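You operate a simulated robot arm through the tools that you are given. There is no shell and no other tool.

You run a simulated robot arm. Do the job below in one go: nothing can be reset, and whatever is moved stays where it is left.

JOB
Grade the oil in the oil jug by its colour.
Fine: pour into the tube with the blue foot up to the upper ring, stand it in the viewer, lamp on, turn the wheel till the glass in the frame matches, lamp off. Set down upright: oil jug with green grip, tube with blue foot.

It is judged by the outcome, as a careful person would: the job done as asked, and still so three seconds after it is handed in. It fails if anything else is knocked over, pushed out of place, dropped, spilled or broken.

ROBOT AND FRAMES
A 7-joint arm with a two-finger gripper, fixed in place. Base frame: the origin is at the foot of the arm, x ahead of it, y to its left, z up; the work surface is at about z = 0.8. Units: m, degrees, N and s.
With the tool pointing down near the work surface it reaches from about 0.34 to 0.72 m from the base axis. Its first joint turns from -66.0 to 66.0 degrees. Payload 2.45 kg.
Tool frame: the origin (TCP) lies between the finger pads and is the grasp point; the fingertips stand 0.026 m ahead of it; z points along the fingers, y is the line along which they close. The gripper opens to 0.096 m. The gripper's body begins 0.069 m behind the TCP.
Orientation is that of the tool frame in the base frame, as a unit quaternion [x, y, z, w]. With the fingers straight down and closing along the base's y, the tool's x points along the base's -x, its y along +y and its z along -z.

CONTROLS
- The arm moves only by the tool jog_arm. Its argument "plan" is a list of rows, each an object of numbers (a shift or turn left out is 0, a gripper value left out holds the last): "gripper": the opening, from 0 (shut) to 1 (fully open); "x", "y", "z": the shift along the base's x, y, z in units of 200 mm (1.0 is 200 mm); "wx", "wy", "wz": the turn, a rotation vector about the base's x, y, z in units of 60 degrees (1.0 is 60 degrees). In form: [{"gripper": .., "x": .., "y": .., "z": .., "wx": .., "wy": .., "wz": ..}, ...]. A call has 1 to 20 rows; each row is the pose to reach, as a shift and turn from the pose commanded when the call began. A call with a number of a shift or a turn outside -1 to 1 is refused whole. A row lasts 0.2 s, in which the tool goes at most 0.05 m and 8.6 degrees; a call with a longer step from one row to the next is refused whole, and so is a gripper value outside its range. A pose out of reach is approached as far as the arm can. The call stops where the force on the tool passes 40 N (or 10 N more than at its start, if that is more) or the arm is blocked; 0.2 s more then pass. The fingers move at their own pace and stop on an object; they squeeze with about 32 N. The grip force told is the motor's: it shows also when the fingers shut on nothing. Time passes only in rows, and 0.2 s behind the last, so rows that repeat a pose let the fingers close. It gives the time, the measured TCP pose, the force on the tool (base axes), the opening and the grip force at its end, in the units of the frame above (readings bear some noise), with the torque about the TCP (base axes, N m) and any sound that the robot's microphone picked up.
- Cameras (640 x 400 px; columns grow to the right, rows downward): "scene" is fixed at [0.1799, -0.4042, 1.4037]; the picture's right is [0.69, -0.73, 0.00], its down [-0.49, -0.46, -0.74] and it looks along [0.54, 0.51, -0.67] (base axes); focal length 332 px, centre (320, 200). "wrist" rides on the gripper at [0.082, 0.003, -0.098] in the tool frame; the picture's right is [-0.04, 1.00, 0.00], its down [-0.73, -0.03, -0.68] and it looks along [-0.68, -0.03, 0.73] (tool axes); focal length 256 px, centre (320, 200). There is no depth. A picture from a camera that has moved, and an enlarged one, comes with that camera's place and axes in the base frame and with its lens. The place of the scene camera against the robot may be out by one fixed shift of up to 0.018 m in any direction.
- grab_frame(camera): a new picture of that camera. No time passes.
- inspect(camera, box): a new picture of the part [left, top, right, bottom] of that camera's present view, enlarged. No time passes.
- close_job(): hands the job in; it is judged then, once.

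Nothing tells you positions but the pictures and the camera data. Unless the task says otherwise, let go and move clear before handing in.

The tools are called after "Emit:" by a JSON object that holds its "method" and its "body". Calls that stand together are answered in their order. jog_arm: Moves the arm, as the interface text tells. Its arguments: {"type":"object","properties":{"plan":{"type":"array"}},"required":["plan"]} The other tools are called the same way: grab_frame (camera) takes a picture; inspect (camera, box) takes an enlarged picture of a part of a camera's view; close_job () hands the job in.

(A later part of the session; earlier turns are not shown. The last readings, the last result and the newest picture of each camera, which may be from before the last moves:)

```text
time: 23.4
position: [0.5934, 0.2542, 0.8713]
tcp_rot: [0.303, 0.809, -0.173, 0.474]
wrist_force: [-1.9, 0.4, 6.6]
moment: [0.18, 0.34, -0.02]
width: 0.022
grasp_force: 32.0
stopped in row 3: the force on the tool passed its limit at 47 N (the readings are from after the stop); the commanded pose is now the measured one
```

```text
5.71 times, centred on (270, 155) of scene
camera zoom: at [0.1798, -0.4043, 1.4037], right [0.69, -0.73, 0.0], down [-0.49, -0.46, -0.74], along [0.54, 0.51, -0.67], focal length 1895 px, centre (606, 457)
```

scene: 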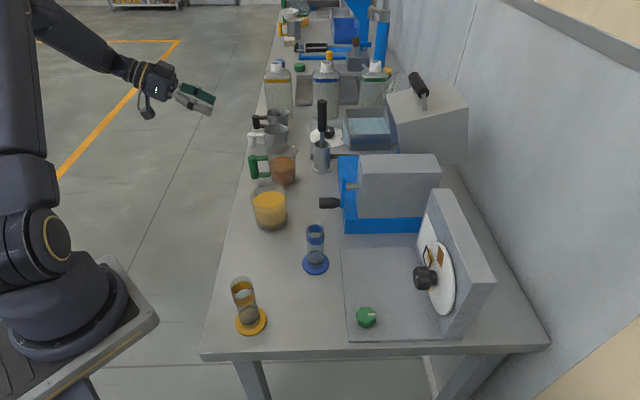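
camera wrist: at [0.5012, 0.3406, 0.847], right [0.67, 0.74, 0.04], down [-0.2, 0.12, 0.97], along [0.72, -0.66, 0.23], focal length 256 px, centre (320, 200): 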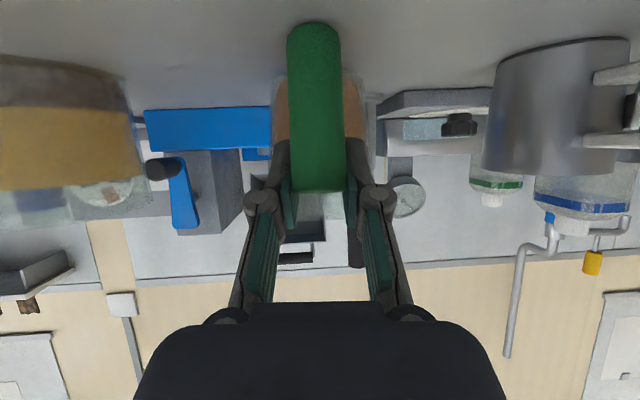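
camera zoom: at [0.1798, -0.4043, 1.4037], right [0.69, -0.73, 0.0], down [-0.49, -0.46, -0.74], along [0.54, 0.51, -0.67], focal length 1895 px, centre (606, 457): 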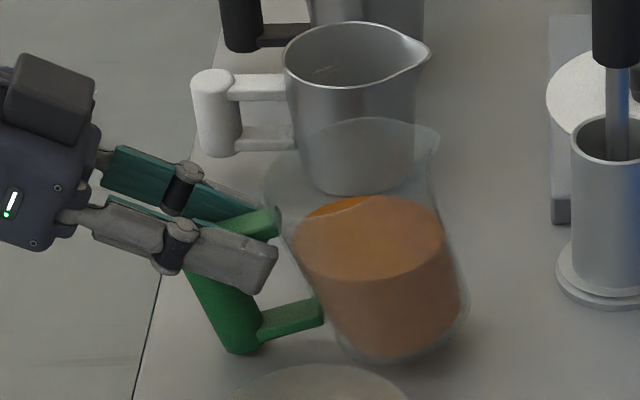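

The grip seems firm but the jug leans back about 15° (spout up), with the handle's bottom touching the table. I'll raise slowly and check whether the jug comes with it.

Emit:
{"method": "jog_arm", "body": {"plan": [{"z": 0.02}, {"z": 0.04}, {"z": 0.06}, {"z": 0.06}, {"z": 0.06}]}}

Emit:
{"method": "inspect", "body": {"camera": "scene", "box": [230, 120, 310, 190]}}

Emit:
{"method": "grab_frame", "body": {"camera": "wrist"}}

```text
time: 24.6
position: [0.5924, 0.2551, 0.8828]
tcp_rot: [0.302, 0.81, -0.172, 0.472]
wrist_force: [-0.1, 0.0, -3.4]
moment: [0.12, 0.1, 0.02]
width: 0.022
grasp_force: 32.3
```

```text
5.71 times, centred on (270, 155) of scene
camera zoom: at [0.18, -0.4042, 1.4037], right [0.69, -0.73, 0.0], down [-0.49, -0.46, -0.74], along [0.54, 0.51, -0.67], focal length 1895 px, centre (606, 457)
```

zoom: 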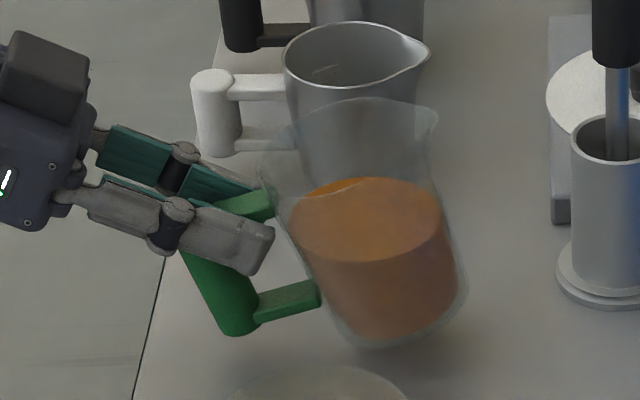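

```text
taken
camera wrist: at [0.5011, 0.3408, 0.8584], right [0.67, 0.74, 0.04], down [-0.2, 0.12, 0.97], along [0.72, -0.66, 0.23], focal length 256 px, centre (320, 200)
```

wrist: 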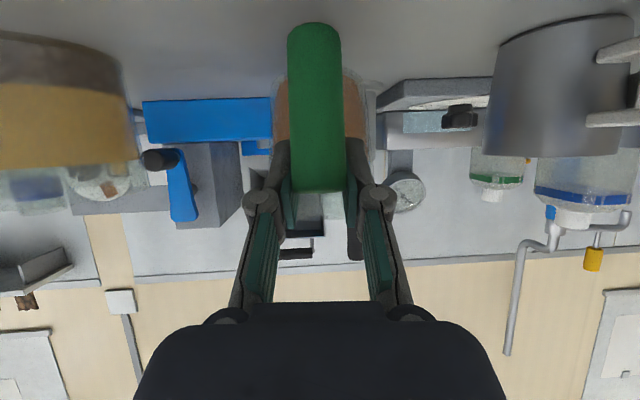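

The jug now hangs firmly (about 3.4 N), leaning back with the spout up, which is safe for carrying. I'll lift it higher, slowly, and check that the grip holds.

Emit:
{"method": "jog_arm", "body": {"plan": [{"z": 0.05}, {"z": 0.12}, {"z": 0.2}, {"z": 0.3}, {"z": 0.4}, {"z": 0.5}, {"z": 0.6}, {"z": 0.7}, {"z": 0.8}, {"z": 0.88}, {"z": 0.94}, {"z": 0.98}, {"z": 0.98}]}}

Emit:
{"method": "grab_frame", "body": {"camera": "wrist"}}

Emit:
{"method": "grab_frame", "body": {"camera": "scene"}}

```text
time: 27.4
position: [0.5925, 0.2555, 1.0784]
tcp_rot: [0.303, 0.809, -0.173, 0.472]
wrist_force: [0.2, -0.9, -2.8]
moment: [0.04, 0.12, 0.01]
width: 0.0215
grasp_force: 31.6
```

```text
taken
camera wrist: at [0.5015, 0.3416, 1.0552], right [0.67, 0.74, 0.04], down [-0.2, 0.12, 0.97], along [0.72, -0.66, 0.23], focal length 256 px, centre (320, 200)
```

wrist: 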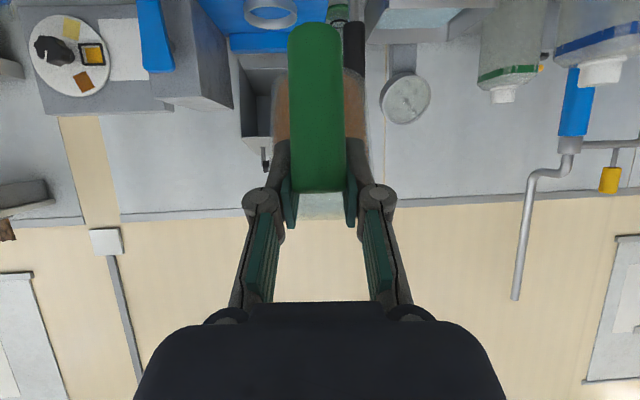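

```text
taken
```

scene: 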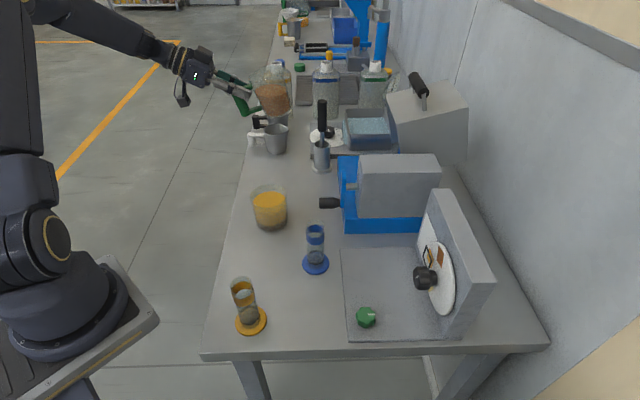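

The grip is stable. I'll bring the jug near upright and carry it towards the pouring spot beside the tube.

Emit:
{"method": "jog_arm", "body": {"plan": [{"wx": 0.03, "wy": 0.034}, {"wx": 0.06, "wy": 0.069, "y": -0.03}, {"wx": 0.09, "wy": 0.103, "x": -0.03, "y": -0.1}, {"wx": 0.12, "wy": 0.138, "x": -0.08, "y": -0.2}, {"wx": 0.13, "wy": 0.15, "x": -0.14, "y": -0.32}, {"wx": 0.13, "wy": 0.15, "x": -0.2, "y": -0.44}, {"wx": 0.13, "wy": 0.15, "x": -0.26, "y": -0.56}, {"wx": 0.13, "wy": 0.15, "x": -0.31, "y": -0.64}, {"wx": 0.13, "wy": 0.15, "x": -0.34, "y": -0.7}, {"wx": 0.13, "wy": 0.15, "x": -0.34, "y": -0.7}]}}

Emit:
{"method": "grab_frame", "body": {"camera": "wrist"}}

Emit:
{"method": "grab_frame", "body": {"camera": "scene"}}

```text
time: 29.6
position: [0.5243, 0.1168, 1.0789]
tcp_rot: [0.321, 0.854, -0.141, 0.386]
wrist_force: [0.4, 0.4, -3.5]
moment: [0.09, 0.1, -0.01]
width: 0.0219
grasp_force: 32.0
```

```text
taken
camera wrist: at [0.4313, 0.2037, 1.0812], right [0.67, 0.74, 0.04], down [-0.04, -0.01, 1.0], along [0.74, -0.68, 0.02], focal length 256 px, centre (320, 200)
```

wrist: 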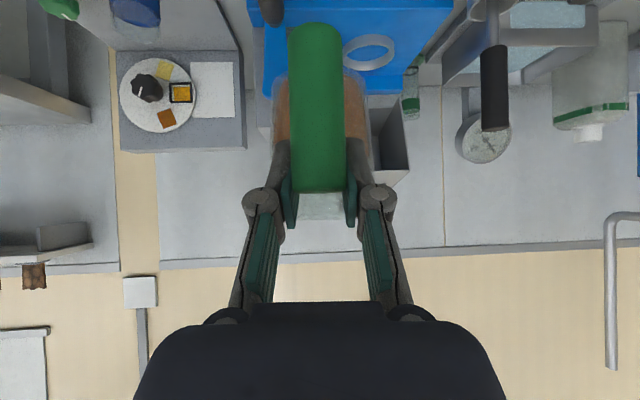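

```text
taken
```

scene: 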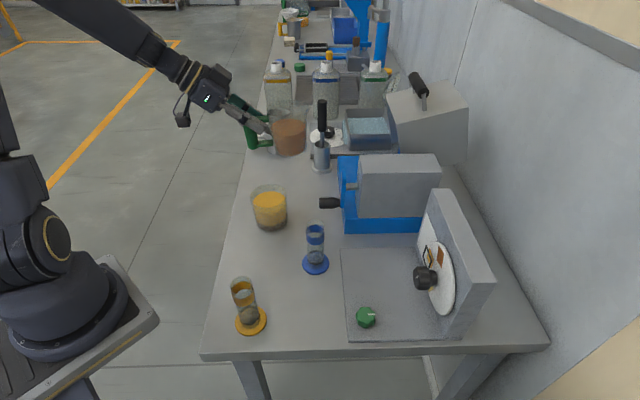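

Emit:
{"method": "inspect", "body": {"camera": "scene", "box": [220, 80, 330, 170]}}

```text
4.44 times, centred on (275, 125) of scene
camera zoom: at [0.18, -0.4042, 1.4037], right [0.69, -0.73, 0.0], down [-0.49, -0.46, -0.74], along [0.54, 0.51, -0.67], focal length 1474 px, centre (520, 533)
```

zoom: 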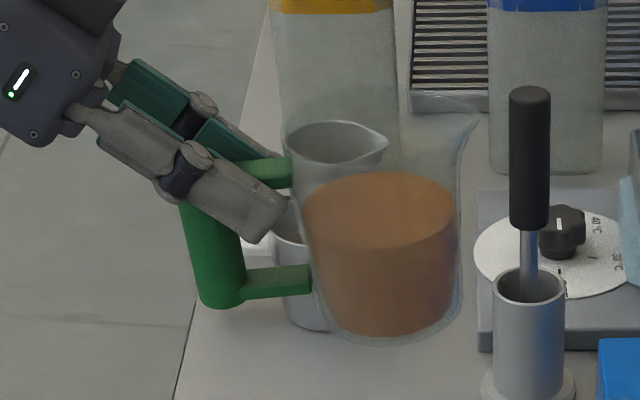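

The jug is nearly upright and its spout is about 0.12 m ahead of the TCP. Move to the pre-pour position behind the tube.

Emit:
{"method": "jog_arm", "body": {"plan": [{"x": -0.03, "y": -0.04}, {"x": -0.09, "y": -0.11}, {"x": -0.17, "y": -0.2}, {"x": -0.26, "y": -0.31}, {"x": -0.35, "y": -0.42}, {"x": -0.43, "y": -0.52}, {"x": -0.49, "y": -0.59}, {"x": -0.53, "y": -0.64}, {"x": -0.535, "y": -0.647}, {"x": -0.535, "y": -0.647}]}}

Emit:
{"method": "grab_frame", "body": {"camera": "scene"}}

Emit:
{"method": "inspect", "body": {"camera": "scene", "box": [230, 130, 370, 290]}}

Emit:
{"method": "grab_frame", "body": {"camera": "wrist"}}

```text
time: 31.8
position: [0.4231, -0.0099, 1.0801]
tcp_rot: [0.32, 0.854, -0.142, 0.385]
wrist_force: [0.4, 0.1, -3.5]
moment: [0.08, 0.09, -0.01]
width: 0.0217
grasp_force: 32.0
out of reach, approached as far as the arm can: row 8, 9, 10
```

```text
taken
```

scene: 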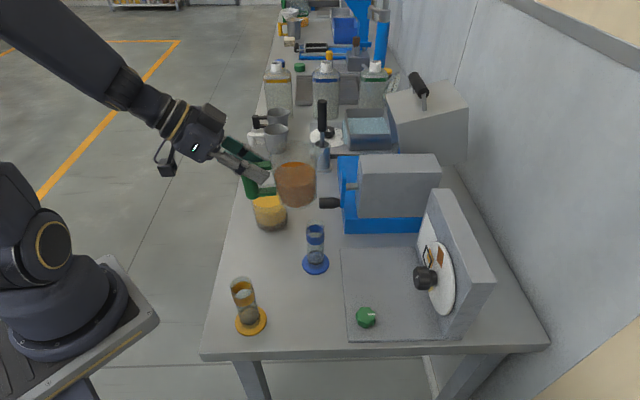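

```text
2.50 times, centred on (300, 210) of scene
camera zoom: at [0.18, -0.4042, 1.4037], right [0.69, -0.73, 0.0], down [-0.49, -0.46, -0.74], along [0.54, 0.51, -0.67], focal length 829 px, centre (370, 175)
```

zoom: 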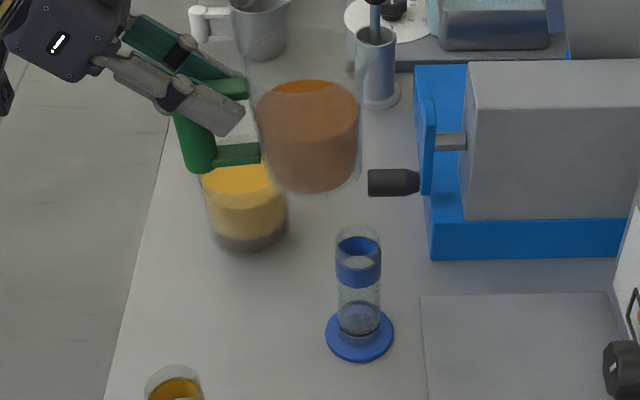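

```text
taken
camera wrist: at [0.33, 0.0764, 1.082], right [0.68, 0.74, 0.03], down [-0.04, -0.01, 1.0], along [0.74, -0.68, 0.02], focal length 256 px, centre (320, 200)
```

wrist: 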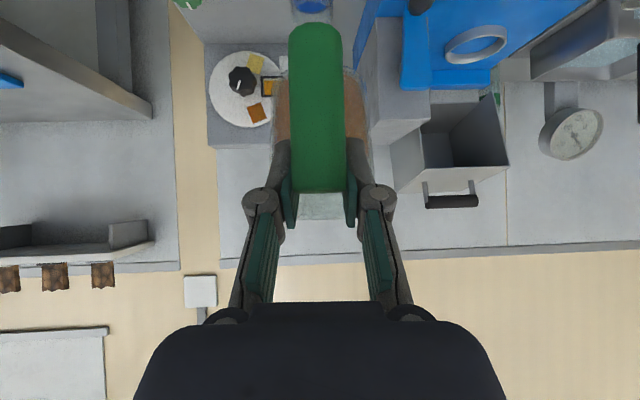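

The reach limit is due to the tilt; it eases as the tool turns vertical. I'll tilt by 25° (still well short of pouring) and look.

Emit:
{"method": "jog_arm", "body": {"plan": [{"wx": 0.04, "wy": 0.046}, {"wx": 0.08, "wy": 0.092}, {"wx": 0.12, "wy": 0.138}, {"wx": 0.16, "wy": 0.184}, {"wx": 0.2, "wy": 0.23}, {"wx": 0.24, "wy": 0.277}, {"wx": 0.262, "wy": 0.302}, {"wx": 0.262, "wy": 0.302}]}}

Emit:
{"method": "grab_frame", "body": {"camera": "wrist"}}

Emit:
{"method": "inspect", "body": {"camera": "scene", "box": [230, 130, 370, 290]}}

```text
time: 33.6
position: [0.4223, -0.0113, 1.0799]
tcp_rot: [0.344, 0.915, -0.072, 0.199]
wrist_force: [0.6, 0.1, -3.6]
moment: [0.02, 0.05, -0.02]
width: 0.0218
grasp_force: 31.7
```

```text
taken
camera wrist: at [0.3393, 0.0675, 1.1343], right [0.68, 0.73, 0.02], down [0.27, -0.28, 0.92], along [0.68, -0.62, -0.39], focal length 256 px, centre (320, 200)
```

wrist: 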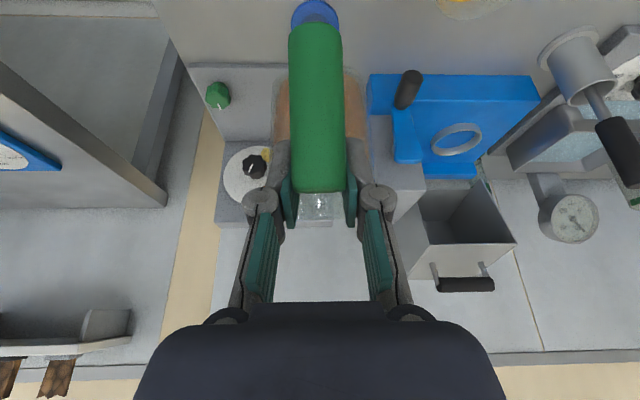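

```text
2.50 times, centred on (300, 210) of scene
camera zoom: at [0.18, -0.4042, 1.4037], right [0.69, -0.73, 0.0], down [-0.49, -0.46, -0.74], along [0.54, 0.51, -0.67], focal length 829 px, centre (370, 175)
```

zoom: 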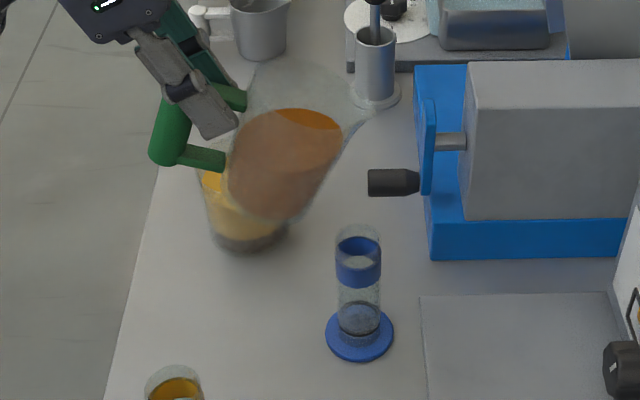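

Spout aligns with the tube as predicted. I'll lower, shift slightly, and tilt to just below the pouring angle (~31°).

Emit:
{"method": "jog_arm", "body": {"plan": [{"x": -0.02, "y": 0.005, "z": -0.06, "wx": 0.02, "wy": 0.024}, {"x": -0.04, "y": 0.01, "z": -0.12, "wx": 0.045, "wy": 0.052}, {"x": -0.06, "y": 0.02, "z": -0.18, "wx": 0.07, "wy": 0.08}, {"x": -0.06, "y": 0.02, "z": -0.24, "wx": 0.09, "wy": 0.105}, {"x": -0.06, "y": 0.02, "z": -0.28, "wx": 0.108, "wy": 0.127}, {"x": -0.06, "y": 0.02, "z": -0.28, "wx": 0.108, "wy": 0.127}]}}

Emit:
{"method": "grab_frame", "body": {"camera": "wrist"}}

Emit:
{"method": "inspect", "body": {"camera": "scene", "box": [260, 160, 370, 290]}}

```text
time: 35.0
position: [0.4119, -0.0069, 1.0247]
tcp_rot: [0.348, 0.929, -0.043, 0.119]
wrist_force: [0.2, -0.7, -3.4]
moment: [0.03, 0.03, -0.03]
width: 0.0218
grasp_force: 32.1
```

```text
taken
camera wrist: at [0.3364, 0.0646, 1.0978], right [0.69, 0.73, 0.01], down [0.39, -0.38, 0.84], along [0.62, -0.57, -0.54], focal length 256 px, centre (320, 200)
```

wrist: 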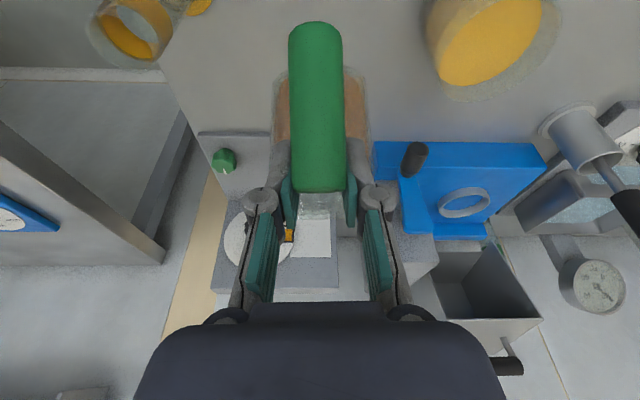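

```text
3.08 times, centred on (315, 225) of scene
camera zoom: at [0.18, -0.4042, 1.4037], right [0.69, -0.73, 0.0], down [-0.49, -0.46, -0.74], along [0.54, 0.51, -0.67], focal length 1020 px, centre (335, 123)
```

zoom: 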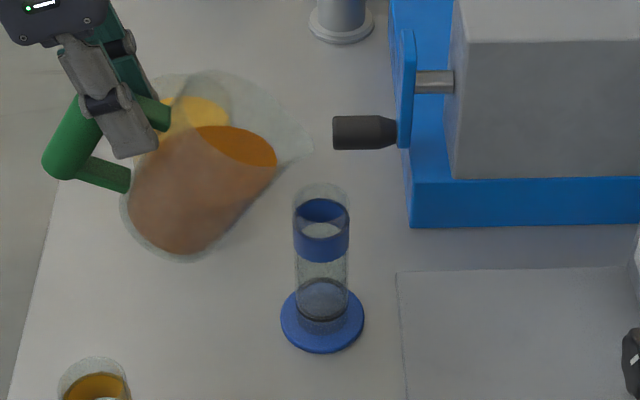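

Spout is about 5 mm short of the tube's centre; I'll keep it there while tilting further in small steps.

Emit:
{"method": "jog_arm", "body": {"plan": [{"x": 0.007, "y": -0.006, "z": -0.01, "wx": 0.022, "wy": 0.025}, {"x": 0.014, "y": -0.012, "z": -0.02, "wx": 0.044, "wy": 0.05}, {"x": 0.02, "y": -0.017, "z": -0.03, "wx": 0.06, "wy": 0.07}, {"x": 0.02, "y": -0.017, "z": -0.03, "wx": 0.06, "wy": 0.07}]}}

Emit:
{"method": "inspect", "body": {"camera": "scene", "box": [260, 160, 370, 290]}}

Emit:
{"method": "grab_frame", "body": {"camera": "wrist"}}

```text
time: 36.0
position: [0.4148, -0.0107, 1.0177]
tcp_rot: [0.35, 0.933, -0.026, 0.073]
wrist_force: [-0.7, 0.6, -1.8]
moment: [0.04, 0.0, -0.01]
width: 0.0216
grasp_force: 32.1
```

```text
3.08 times, centred on (315, 225) of scene
camera zoom: at [0.18, -0.4042, 1.4037], right [0.69, -0.73, 0.0], down [-0.49, -0.46, -0.74], along [0.54, 0.51, -0.67], focal length 1020 px, centre (335, 123)
```

zoom: 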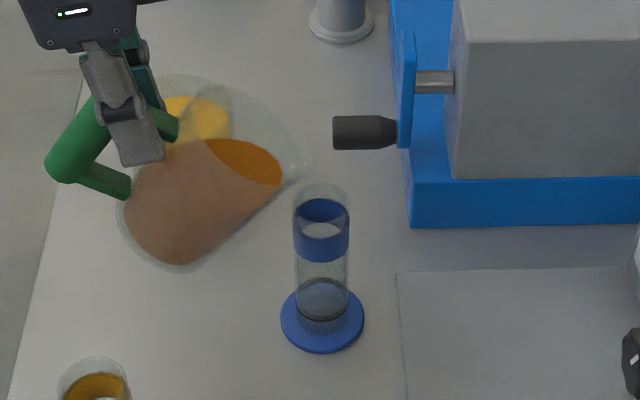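

```text
taken
camera wrist: at [0.3458, 0.0555, 1.1008], right [0.69, 0.73, 0.01], down [0.45, -0.43, 0.78], along [0.57, -0.53, -0.62], focal length 256 px, centre (320, 200)
```

wrist: 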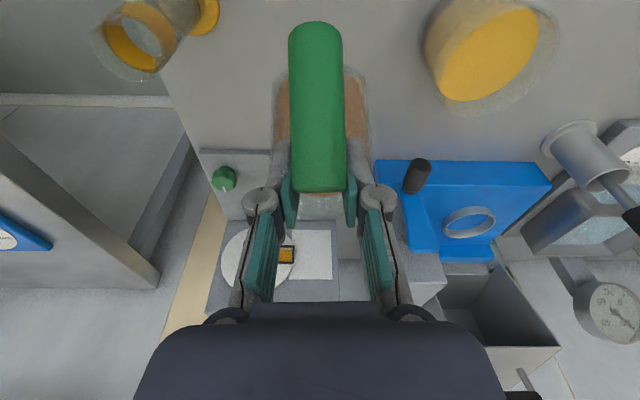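

Emit:
{"method": "jog_arm", "body": {"plan": [{"x": 0.008, "y": -0.006, "wx": 0.022, "wy": 0.025}, {"x": 0.015, "y": -0.013, "wx": 0.043, "wy": 0.051}, {"x": 0.015, "y": -0.013, "wx": 0.043, "wy": 0.051}]}}

Emit:
{"method": "inspect", "body": {"camera": "scene", "box": [260, 160, 370, 290]}}

```text
time: 36.8
position: [0.4178, -0.0121, 1.0182]
tcp_rot: [0.351, 0.935, -0.015, 0.041]
wrist_force: [-0.6, -0.3, -3.9]
moment: [0.01, 0.03, -0.01]
width: 0.0217
grasp_force: 32.3
```

```text
3.08 times, centred on (315, 225) of scene
camera zoom: at [0.18, -0.4042, 1.4037], right [0.69, -0.73, 0.0], down [-0.49, -0.46, -0.74], along [0.54, 0.51, -0.67], focal length 1020 px, centre (335, 123)
```

zoom: 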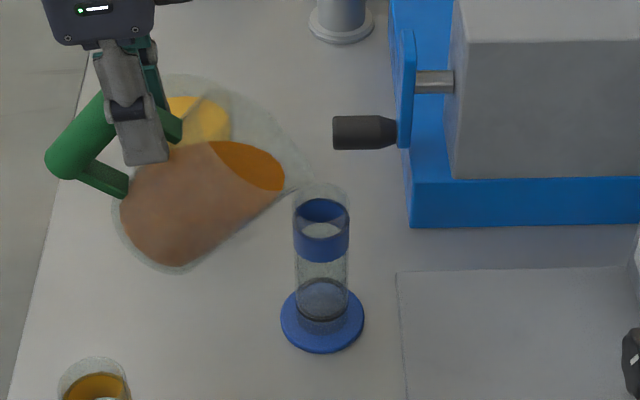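

Emit:
{"method": "jog_arm", "body": {"plan": [{"x": 0.006, "y": -0.005, "wx": 0.016, "wy": 0.019}, {"x": 0.012, "y": -0.01, "wx": 0.033, "wy": 0.038}, {"x": 0.012, "y": -0.01, "wx": 0.033, "wy": 0.038}]}}

Emit:
{"method": "inspect", "body": {"camera": "scene", "box": [280, 180, 350, 270]}}

Emit:
{"method": "grab_frame", "body": {"camera": "wrist"}}

```text
time: 37.6
position: [0.4203, -0.0146, 1.0186]
tcp_rot: [0.351, 0.936, -0.004, 0.016]
wrist_force: [0.3, -0.6, -2.4]
moment: [0.05, 0.0, 0.0]
width: 0.022
grasp_force: 32.1
```

```text
4.44 times, centred on (315, 225) of scene
camera zoom: at [0.18, -0.4042, 1.4037], right [0.69, -0.73, 0.0], down [-0.49, -0.46, -0.74], along [0.54, 0.51, -0.67], focal length 1474 px, centre (342, 89)
```

zoom: 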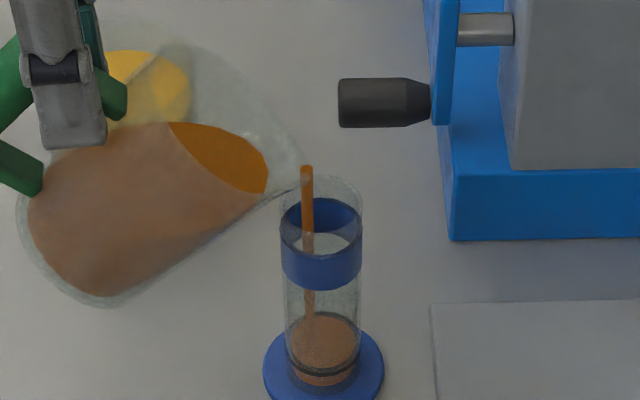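

```text
taken
camera wrist: at [0.3593, 0.0442, 1.112], right [0.69, 0.73, 0.0], down [0.51, -0.49, 0.7], along [0.51, -0.48, -0.71], focal length 256 px, centre (320, 200)
```

wrist: 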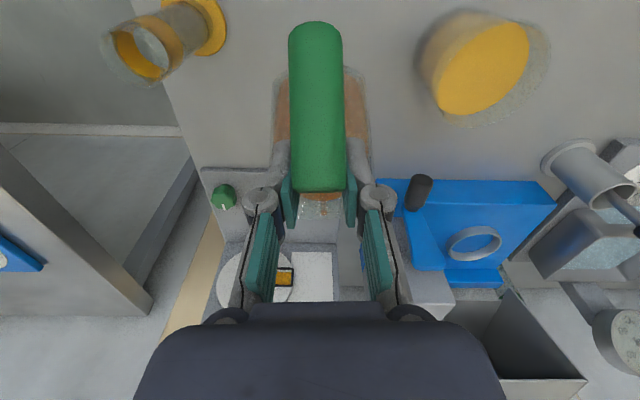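

The stream is landing inside the tube. I'll nudge the spout 3 mm forward and keep watching the level step by step.

Emit:
{"method": "jog_arm", "body": {"plan": [{"x": 0.012, "y": -0.01}]}}

Emit:
{"method": "inspect", "body": {"camera": "scene", "box": [280, 180, 350, 270]}}

```text
time: 38.0
position: [0.4217, -0.0158, 1.0173]
tcp_rot: [0.351, 0.936, -0.005, 0.016]
wrist_force: [0.1, 0.8, -4.0]
moment: [-0.01, -0.02, -0.03]
width: 0.0218
grasp_force: 31.7
```

```text
4.44 times, centred on (315, 225) of scene
camera zoom: at [0.18, -0.4042, 1.4037], right [0.69, -0.73, 0.0], down [-0.49, -0.46, -0.74], along [0.54, 0.51, -0.67], focal length 1474 px, centre (342, 89)
```

zoom: 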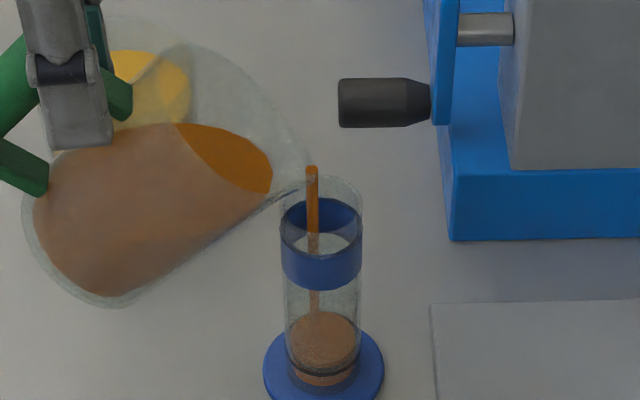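

Emit:
{"method": "jog_arm", "body": {"plan": [{}, {}, {}]}}

Emit:
{"method": "inspect", "body": {"camera": "scene", "box": [280, 180, 350, 270]}}

```text
time: 38.8
position: [0.4225, -0.0162, 1.019]
tcp_rot: [0.35, 0.937, -0.005, 0.016]
wrist_force: [0.0, 0.4, -2.7]
moment: [0.05, -0.03, 0.04]
width: 0.0219
grasp_force: 32.6
```

```text
4.44 times, centred on (315, 225) of scene
camera zoom: at [0.18, -0.4042, 1.4037], right [0.69, -0.73, 0.0], down [-0.49, -0.46, -0.74], along [0.54, 0.51, -0.67], focal length 1474 px, centre (342, 89)
```

zoom: 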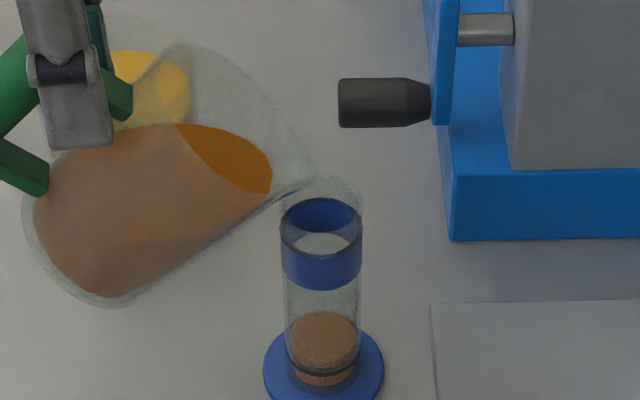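

The flow stopped by itself at this tilt (oil at z≈0.84 in the tube), so the fill is well controlled. I'll continue in 1.5–2° steps.

Emit:
{"method": "jog_arm", "body": {"plan": [{"x": 0.006, "y": -0.005, "wx": 0.016, "wy": 0.019}, {"x": 0.007, "y": -0.006, "wx": 0.022, "wy": 0.025}, {"x": 0.007, "y": -0.006, "wx": 0.022, "wy": 0.025}]}}

Emit:
{"method": "inspect", "body": {"camera": "scene", "box": [280, 180, 350, 270]}}

```text
time: 39.6
position: [0.4239, -0.0176, 1.0179]
tcp_rot: [0.351, 0.936, 0.001, 0.001]
wrist_force: [0.1, -0.1, -2.4]
moment: [0.0, 0.01, 0.01]
width: 0.0217
grasp_force: 31.7
```

```text
4.44 times, centred on (315, 225) of scene
camera zoom: at [0.18, -0.4042, 1.4037], right [0.69, -0.73, 0.0], down [-0.49, -0.46, -0.74], along [0.54, 0.51, -0.67], focal length 1474 px, centre (342, 89)
```

zoom: 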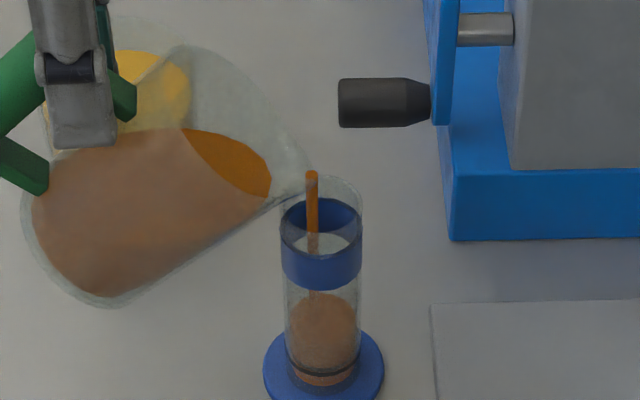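

Emit:
{"method": "jog_arm", "body": {"plan": [{}, {}]}}

Emit:
{"method": "inspect", "body": {"camera": "scene", "box": [280, 180, 350, 270]}}

```text
time: 40.2
position: [0.4232, -0.0185, 1.0179]
tcp_rot: [0.351, 0.936, 0.001, 0.0]
wrist_force: [-0.6, -0.4, -3.3]
moment: [0.01, 0.02, 0.01]
width: 0.0217
grasp_force: 32.0
```

```text
4.44 times, centred on (315, 225) of scene
camera zoom: at [0.1799, -0.4042, 1.4037], right [0.69, -0.73, 0.0], down [-0.49, -0.46, -0.74], along [0.54, 0.51, -0.67], focal length 1474 px, centre (342, 89)
```

zoom: 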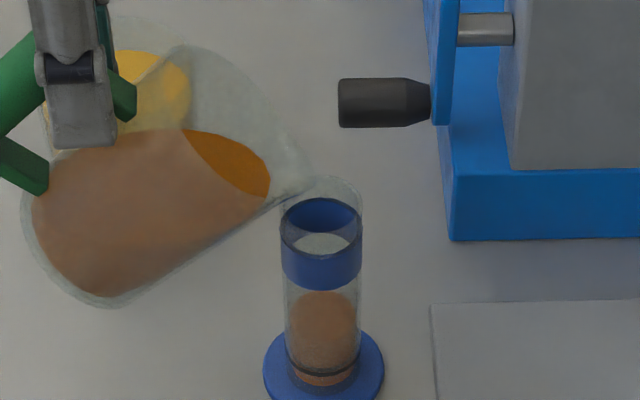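

Emit:
{"method": "jog_arm", "body": {"plan": [{"x": 0.005, "y": -0.004, "z": 0.015, "wx": 0.016, "wy": 0.019}, {"x": 0.011, "y": -0.0095, "z": 0.028, "wx": 0.0325, "wy": 0.038}, {"x": 0.011, "y": -0.0095, "z": 0.028, "wx": 0.0325, "wy": 0.038}]}}

Emit:
{"method": "inspect", "body": {"camera": "scene", "box": [280, 180, 350, 270]}}

```text
time: 41.0
position: [0.4262, -0.0196, 1.022]
tcp_rot: [0.351, 0.936, 0.01, -0.024]
wrist_force: [-0.2, -0.1, -2.0]
moment: [-0.03, 0.01, 0.0]
width: 0.0218
grasp_force: 32.4
```

```text
4.44 times, centred on (315, 225) of scene
camera zoom: at [0.1799, -0.4042, 1.4037], right [0.69, -0.73, 0.0], down [-0.49, -0.46, -0.74], along [0.54, 0.51, -0.67], focal length 1474 px, centre (342, 89)
```

zoom: 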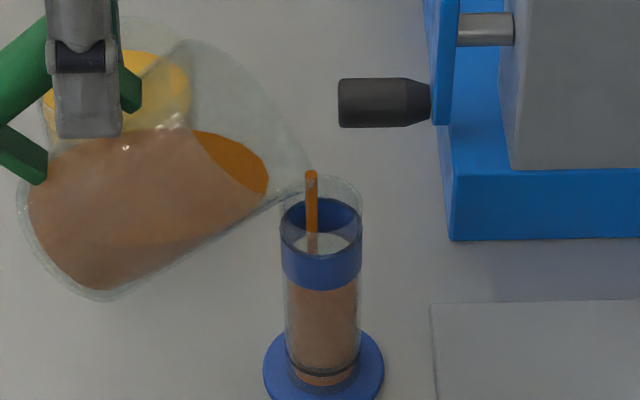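

Emit:
{"method": "jog_arm", "body": {"plan": [{}, {}]}}

Emit:
{"method": "inspect", "body": {"camera": "scene", "box": [295, 215, 335, 270]}}

Emit:
{"method": "grab_frame", "body": {"camera": "wrist"}}

```text
time: 41.6
position: [0.4266, -0.0201, 1.0235]
tcp_rot: [0.35, 0.936, 0.01, -0.025]
wrist_force: [-0.2, 0.5, -1.6]
moment: [-0.03, -0.01, 0.02]
width: 0.0217
grasp_force: 31.8
```

```text
7.27 times, centred on (315, 242) of scene
camera zoom: at [0.1799, -0.4042, 1.4037], right [0.69, -0.73, 0.0], down [-0.49, -0.46, -0.74], along [0.54, 0.51, -0.67], focal length 2412 px, centre (356, -109)
```

zoom: 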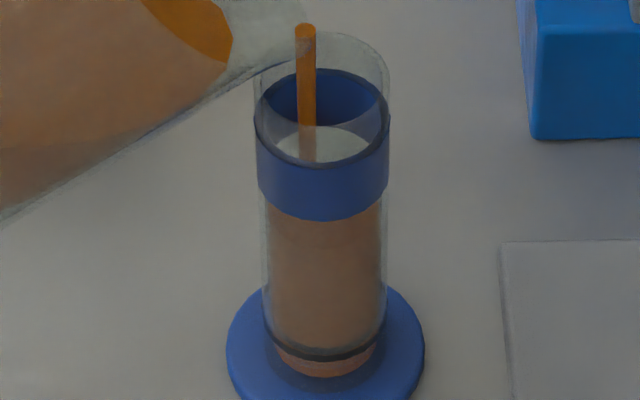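

```text
taken
camera wrist: at [0.3719, 0.0329, 1.1241], right [0.69, 0.73, 0.0], down [0.56, -0.53, 0.64], along [0.46, -0.44, -0.77], focal length 256 px, centre (320, 200)
```

wrist: 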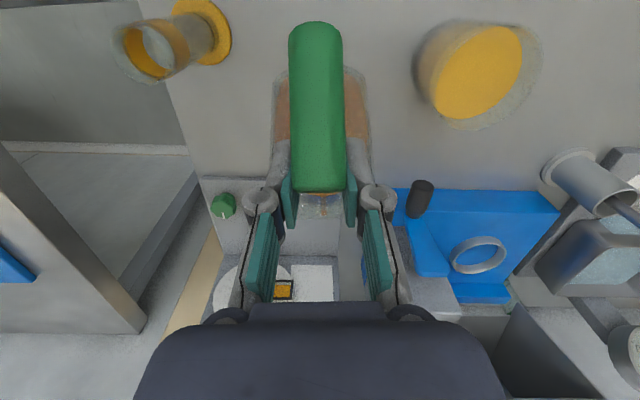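

Emit:
{"method": "jog_arm", "body": {"plan": [{}, {}]}}

Emit:
{"method": "inspect", "body": {"camera": "scene", "box": [295, 215, 335, 270]}}

```text
time: 42.2
position: [0.4262, -0.0194, 1.0232]
tcp_rot: [0.351, 0.936, 0.009, -0.025]
wrist_force: [-0.1, -0.3, -2.9]
moment: [-0.01, -0.02, 0.0]
width: 0.0218
grasp_force: 31.7
```

```text
7.27 times, centred on (315, 242) of scene
camera zoom: at [0.1799, -0.4042, 1.4037], right [0.69, -0.73, 0.0], down [-0.49, -0.46, -0.74], along [0.54, 0.51, -0.67], focal length 2412 px, centre (356, -109)
```

zoom: 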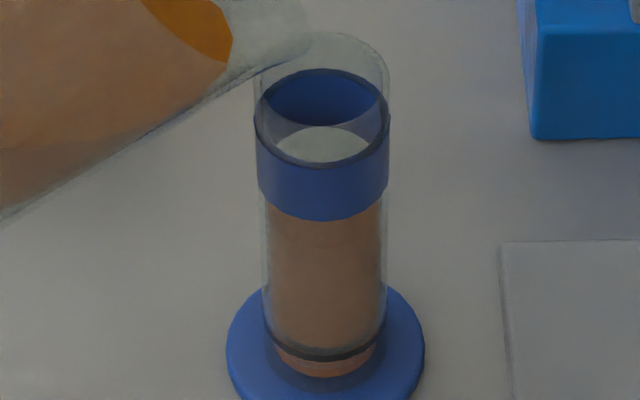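

Flow stopped with oil just under the blue band. A further 1.5°.

Emit:
{"method": "jog_arm", "body": {"plan": [{"x": 0.005, "y": -0.004, "z": 0.012, "wx": 0.0162, "wy": 0.019}, {"x": 0.005, "y": -0.004, "z": 0.012, "wx": 0.0162, "wy": 0.019}, {"x": 0.005, "y": -0.004, "z": 0.012, "wx": 0.0162, "wy": 0.019}]}}

Emit:
{"method": "inspect", "body": {"camera": "scene", "box": [295, 215, 335, 270]}}

Emit:
{"method": "jog_arm", "body": {"plan": [{}, {}, {}]}}

Emit:
{"method": "inspect", "body": {"camera": "scene", "box": [295, 215, 335, 270]}}

```text
time: 43.0
position: [0.4269, -0.0216, 1.0252]
tcp_rot: [0.351, 0.936, 0.014, -0.038]
wrist_force: [-0.3, -0.5, -3.0]
moment: [-0.01, 0.0, -0.04]
width: 0.0221
grasp_force: 32.3
```

```text
7.27 times, centred on (315, 242) of scene
camera zoom: at [0.1799, -0.4042, 1.4037], right [0.69, -0.73, 0.0], down [-0.49, -0.46, -0.74], along [0.54, 0.51, -0.67], focal length 2412 px, centre (356, -109)
```

zoom: 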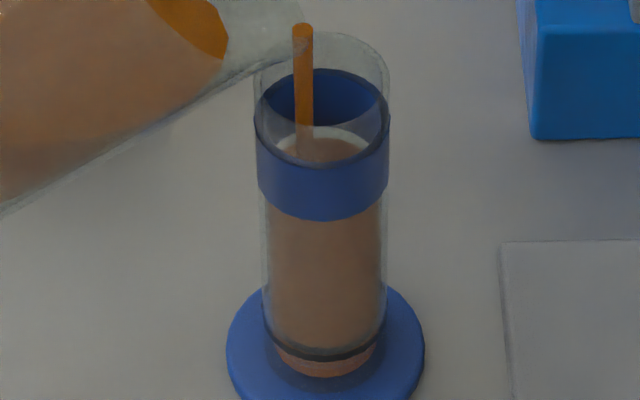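

```text
time: 43.8
position: [0.427, -0.0216, 1.0257]
tcp_rot: [0.352, 0.935, 0.014, -0.038]
wrist_force: [0.6, -0.9, -3.1]
moment: [0.02, -0.06, -0.03]
width: 0.0216
grasp_force: 31.8
```

```text
7.27 times, centred on (315, 242) of scene
camera zoom: at [0.1799, -0.4042, 1.4037], right [0.69, -0.73, 0.0], down [-0.49, -0.46, -0.74], along [0.54, 0.51, -0.67], focal length 2412 px, centre (356, -109)
```

zoom: 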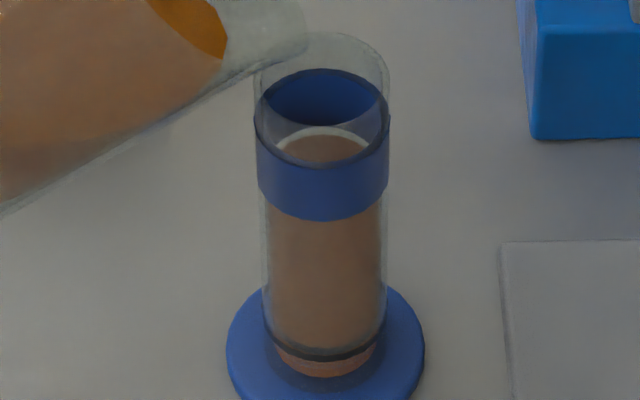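

Oil surface is now visible just at the lower edge of the band. Another 1.5°.

Emit:
{"method": "jog_arm", "body": {"plan": [{"x": 0.005, "y": -0.004, "z": 0.012, "wx": 0.0162, "wy": 0.019}, {"x": 0.005, "y": -0.004, "z": 0.012, "wx": 0.0162, "wy": 0.019}]}}

Emit:
{"method": "inspect", "body": {"camera": "scene", "box": [295, 215, 335, 270]}}

```text
time: 44.4
position: [0.4276, -0.0226, 1.0288]
tcp_rot: [0.35, 0.935, 0.018, -0.049]
wrist_force: [-0.6, -0.3, -1.8]
moment: [-0.03, 0.0, 0.01]
width: 0.0215
grasp_force: 31.8
```

```text
7.27 times, centred on (315, 242) of scene
camera zoom: at [0.1799, -0.4042, 1.4037], right [0.69, -0.73, 0.0], down [-0.49, -0.46, -0.74], along [0.54, 0.51, -0.67], focal length 2412 px, centre (356, -109)
```

zoom: 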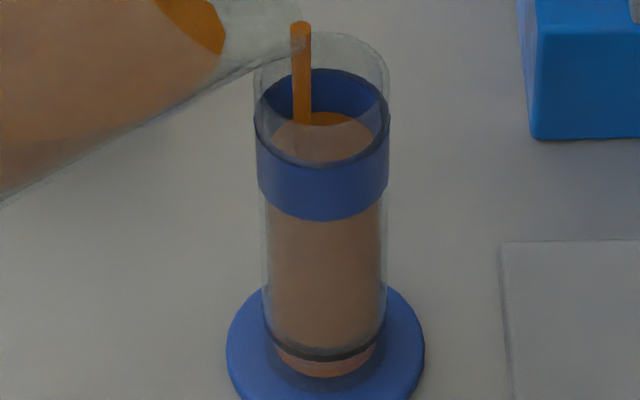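

Emit:
{"method": "jog_arm", "body": {"plan": [{}]}}

Emit:
{"method": "inspect", "body": {"camera": "scene", "box": [295, 215, 335, 270]}}

```text
time: 44.8
position: [0.4275, -0.0213, 1.0276]
tcp_rot: [0.35, 0.935, 0.019, -0.05]
wrist_force: [-0.7, 0.3, -2.2]
moment: [-0.02, 0.01, 0.03]
width: 0.0218
grasp_force: 31.6
```

```text
7.27 times, centred on (315, 242) of scene
camera zoom: at [0.1799, -0.4042, 1.4037], right [0.69, -0.73, 0.0], down [-0.49, -0.46, -0.74], along [0.54, 0.51, -0.67], focal length 2412 px, centre (356, -109)
```

zoom: 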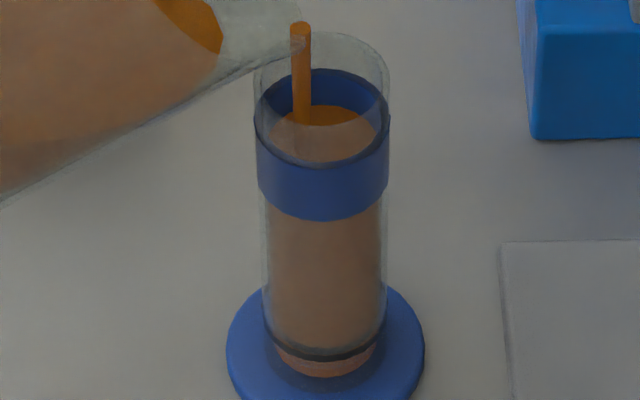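

Emit:
{"method": "jog_arm", "body": {"plan": [{}]}}

Emit:
{"method": "inspect", "body": {"camera": "scene", "box": [295, 215, 335, 270]}}

```text
time: 45.2
position: [0.4275, -0.0232, 1.0284]
tcp_rot: [0.351, 0.935, 0.018, -0.049]
wrist_force: [-0.3, -0.4, -3.2]
moment: [0.0, -0.03, -0.02]
width: 0.0218
grasp_force: 32.0
```

```text
7.27 times, centred on (315, 242) of scene
camera zoom: at [0.1799, -0.4042, 1.4037], right [0.69, -0.73, 0.0], down [-0.49, -0.46, -0.74], along [0.54, 0.51, -0.67], focal length 2412 px, centre (356, -109)
```

zoom: 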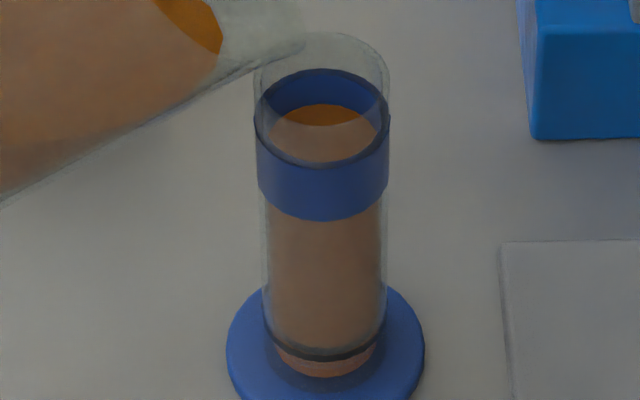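

The flow stopped with the oil surface around the middle of the blue band. Let me look closely at the ring markings before deciding if that is enough.

Emit:
{"method": "inspect", "body": {"camera": "scene", "box": [304, 218, 328, 246]}}

Emit:
{"method": "inspect", "body": {"camera": "scene", "box": [304, 242, 328, 270]}}

Emit:
{"method": "inspect", "body": {"camera": "scene", "box": [228, 272, 272, 336]}}

```text
14.29 times, centred on (316, 232) of scene
camera zoom: at [0.1799, -0.4042, 1.4037], right [0.69, -0.73, 0.0], down [-0.49, -0.46, -0.74], along [0.54, 0.51, -0.67], focal length 4737 px, centre (377, -257)
```

zoom: 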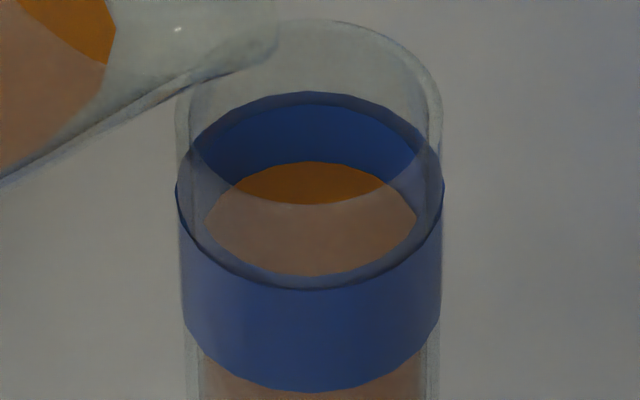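

```text
14.29 times, centred on (316, 256) of scene
camera zoom: at [0.1799, -0.4042, 1.4037], right [0.69, -0.73, 0.0], down [-0.49, -0.46, -0.74], along [0.54, 0.51, -0.67], focal length 4737 px, centre (377, -600)
```

zoom: 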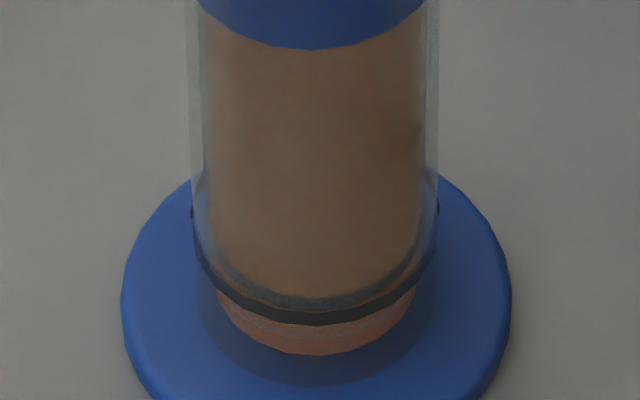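

```text
6.25 times, centred on (250, 304) of scene
camera zoom: at [0.1799, -0.4042, 1.4037], right [0.69, -0.73, 0.0], down [-0.49, -0.46, -0.74], along [0.54, 0.51, -0.67], focal length 2072 px, centre (758, -450)
```

zoom: 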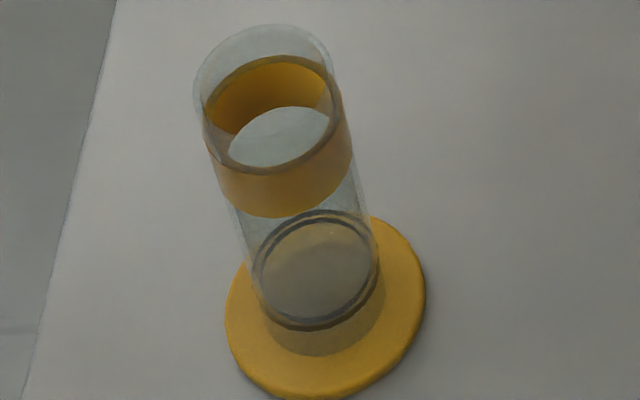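

The oil surface sits mid-height in the blue ring, which is what's wanted. Now I tilt the jug back and raise it clear.

Emit:
{"method": "jog_arm", "body": {"plan": [{"z": 0.03, "wx": -0.045, "wy": -0.053}, {"z": 0.07, "wx": -0.09, "wy": -0.106}, {"z": 0.12, "wx": -0.135, "wy": -0.159}, {"z": 0.18, "wx": -0.18, "wy": -0.211}, {"z": 0.24, "wx": -0.225, "wy": -0.264}, {"z": 0.3, "wx": -0.27, "wy": -0.317}, {"z": 0.3, "wx": -0.27, "wy": -0.317}]}}

Emit:
{"method": "inspect", "body": {"camera": "scene", "box": [230, 130, 370, 290]}}

```text
time: 46.8
position: [0.4285, -0.0224, 1.0884]
tcp_rot: [0.347, 0.923, -0.056, 0.155]
wrist_force: [0.5, -0.4, -2.6]
moment: [0.03, 0.05, 0.0]
width: 0.0218
grasp_force: 32.6
```

```text
2.50 times, centred on (300, 210) of scene
camera zoom: at [0.1799, -0.4042, 1.4037], right [0.69, -0.73, 0.0], down [-0.49, -0.46, -0.74], along [0.54, 0.51, -0.67], focal length 829 px, centre (370, 175)
```

zoom: 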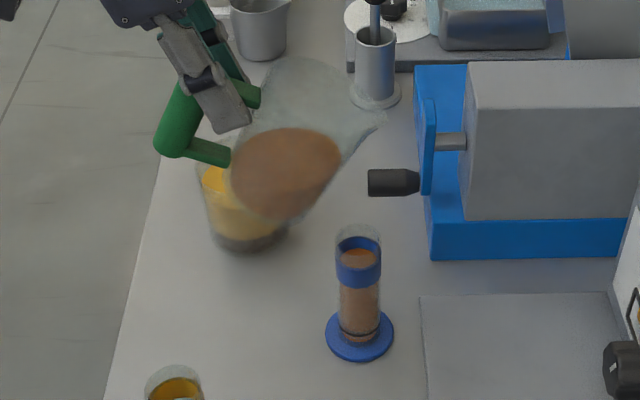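

Tube is filled and the jug is clear with no drips. Carry the jug back to its original spot, levelling on the way.

Emit:
{"method": "jog_arm", "body": {"plan": [{"x": 0.03, "y": 0.05, "wx": -0.02, "wy": -0.024}, {"x": 0.08, "y": 0.14, "wx": -0.05, "wy": -0.059}, {"x": 0.14, "y": 0.25, "wx": -0.08, "wy": -0.094}, {"x": 0.2, "y": 0.37, "wx": -0.11, "wy": -0.129}, {"x": 0.26, "y": 0.49, "wx": -0.13, "wy": -0.152}, {"x": 0.32, "y": 0.6, "wx": -0.151, "wy": -0.177}, {"x": 0.37, "y": 0.69, "wx": -0.151, "wy": -0.177}, {"x": 0.4, "y": 0.75, "wx": -0.151, "wy": -0.177}]}}

Emit:
{"method": "jog_arm", "body": {"plan": [{"x": 0.04, "y": 0.06, "wx": -0.03, "wy": -0.035}, {"x": 0.1, "y": 0.15, "wx": -0.06, "wy": -0.07}, {"x": 0.17, "y": 0.26, "wx": -0.09, "wy": -0.105}, {"x": 0.24, "y": 0.37, "wx": -0.12, "wy": -0.14}, {"x": 0.31, "y": 0.47, "wx": -0.13, "wy": -0.152}, {"x": 0.37, "y": 0.56, "wx": -0.13, "wy": -0.152}, {"x": 0.4, "y": 0.61, "wx": -0.13, "wy": -0.152}, {"x": 0.415, "y": 0.625, "wx": -0.13, "wy": -0.152}, {"x": 0.415, "y": 0.625, "wx": -0.13, "wy": -0.152}]}}

Emit:
{"method": "grab_frame", "body": {"camera": "scene"}}

Emit:
{"method": "inspect", "body": {"camera": "scene", "box": [210, 60, 330, 160]}}

Emit:
{"method": "grab_frame", "body": {"camera": "wrist"}}

```text
time: 48.6
position: [0.5073, 0.1293, 1.0883]
tcp_rot: [0.337, 0.898, -0.096, 0.266]
wrist_force: [-0.5, 0.3, -2.0]
moment: [0.02, 0.08, 0.04]
width: 0.0216
grasp_force: 31.8
```

```text
time: 50.6
position: [0.5911, 0.2532, 1.0884]
tcp_rot: [0.324, 0.866, -0.129, 0.359]
wrist_force: [0.1, -0.4, -2.9]
moment: [0.07, 0.11, 0.01]
width: 0.0219
grasp_force: 31.8
```

```text
taken
```

scene: 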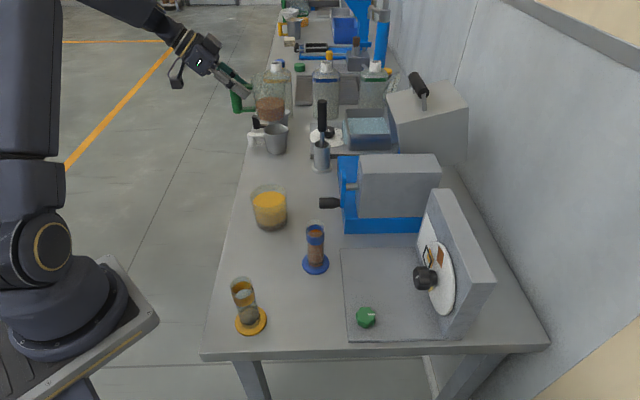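

```text
4.00 times, centred on (270, 110) of scene
camera zoom: at [0.18, -0.4042, 1.4037], right [0.69, -0.73, 0.0], down [-0.49, -0.46, -0.74], along [0.54, 0.51, -0.67], focal length 1326 px, centre (520, 560)
```

zoom: 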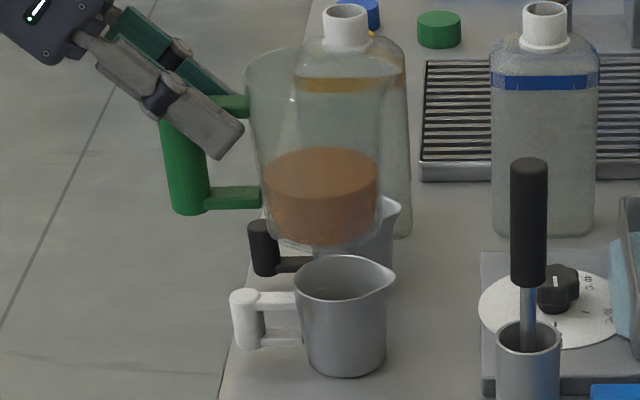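

```text
taken
camera wrist: at [0.4976, 0.3398, 1.0982], right [0.68, 0.74, 0.04], down [0.01, -0.06, 1.0], along [0.74, -0.67, -0.04], focal length 256 px, centre (320, 200)
```

wrist: 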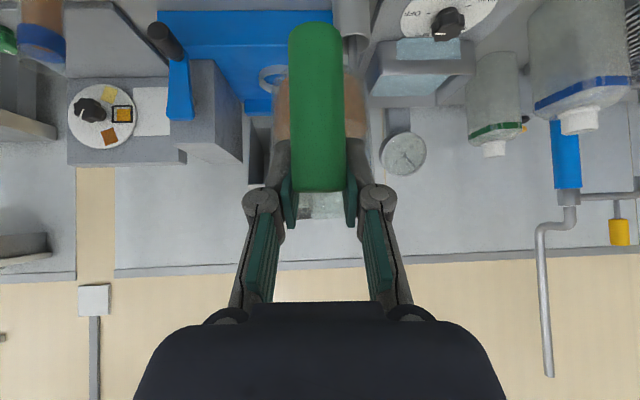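

The jug is upright above its original spot. Lower it gently.

Emit:
{"method": "jog_arm", "body": {"plan": [{"z": -0.08}, {"z": -0.2}, {"z": -0.34}, {"z": -0.48}, {"z": -0.62}, {"z": -0.74}, {"z": -0.82}, {"z": -0.87}, {"z": -0.88}, {"z": -0.88}]}}

Emit:
{"method": "inspect", "body": {"camera": "scene", "box": [220, 110, 320, 210]}}

Emit:
{"method": "grab_frame", "body": {"camera": "wrist"}}

```text
time: 52.8
position: [0.5902, 0.2549, 0.9121]
tcp_rot: [0.324, 0.865, -0.129, 0.36]
wrist_force: [0.0, -0.1, -2.3]
moment: [0.05, 0.11, 0.01]
width: 0.022
grasp_force: 32.1
```

```text
4.00 times, centred on (270, 160) of scene
camera zoom: at [0.18, -0.4042, 1.4037], right [0.69, -0.73, 0.0], down [-0.49, -0.46, -0.74], along [0.54, 0.51, -0.67], focal length 1326 px, centre (520, 360)
```

zoom: 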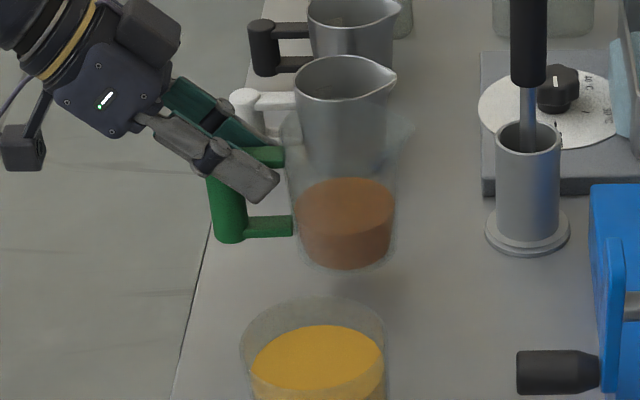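

```text
taken
camera wrist: at [0.4969, 0.3402, 0.9231], right [0.67, 0.74, 0.04], down [0.01, -0.06, 1.0], along [0.74, -0.67, -0.04], focal length 256 px, centre (320, 200)
```

wrist: 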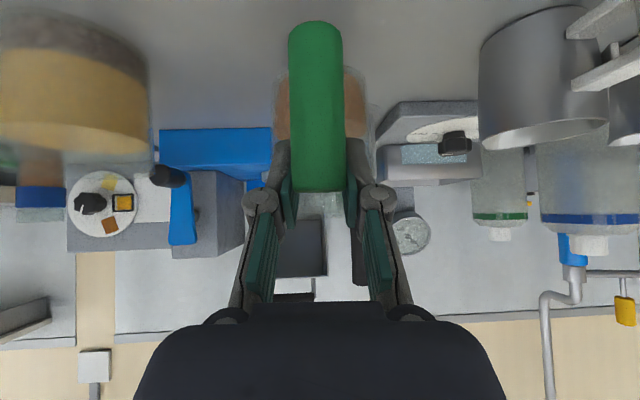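

Emit:
{"method": "jog_arm", "body": {"plan": [{"z": -0.03}, {"z": -0.06}, {"z": -0.08}, {"z": -0.09}, {"z": -0.09}]}}

Emit:
{"method": "inspect", "body": {"camera": "scene", "box": [240, 130, 310, 200]}}

```text
time: 54.0
position: [0.5894, 0.2533, 0.8939]
tcp_rot: [0.325, 0.865, -0.129, 0.359]
wrist_force: [0.0, -0.2, -2.2]
moment: [0.06, 0.04, 0.0]
width: 0.0218
grasp_force: 31.7
```

```text
5.71 times, centred on (275, 165) of scene
camera zoom: at [0.18, -0.4042, 1.4037], right [0.69, -0.73, 0.0], down [-0.49, -0.46, -0.74], along [0.54, 0.51, -0.67], focal length 1895 px, centre (577, 400)
```

zoom: 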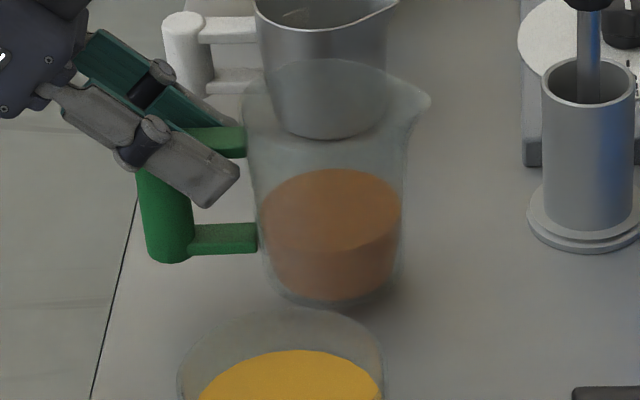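

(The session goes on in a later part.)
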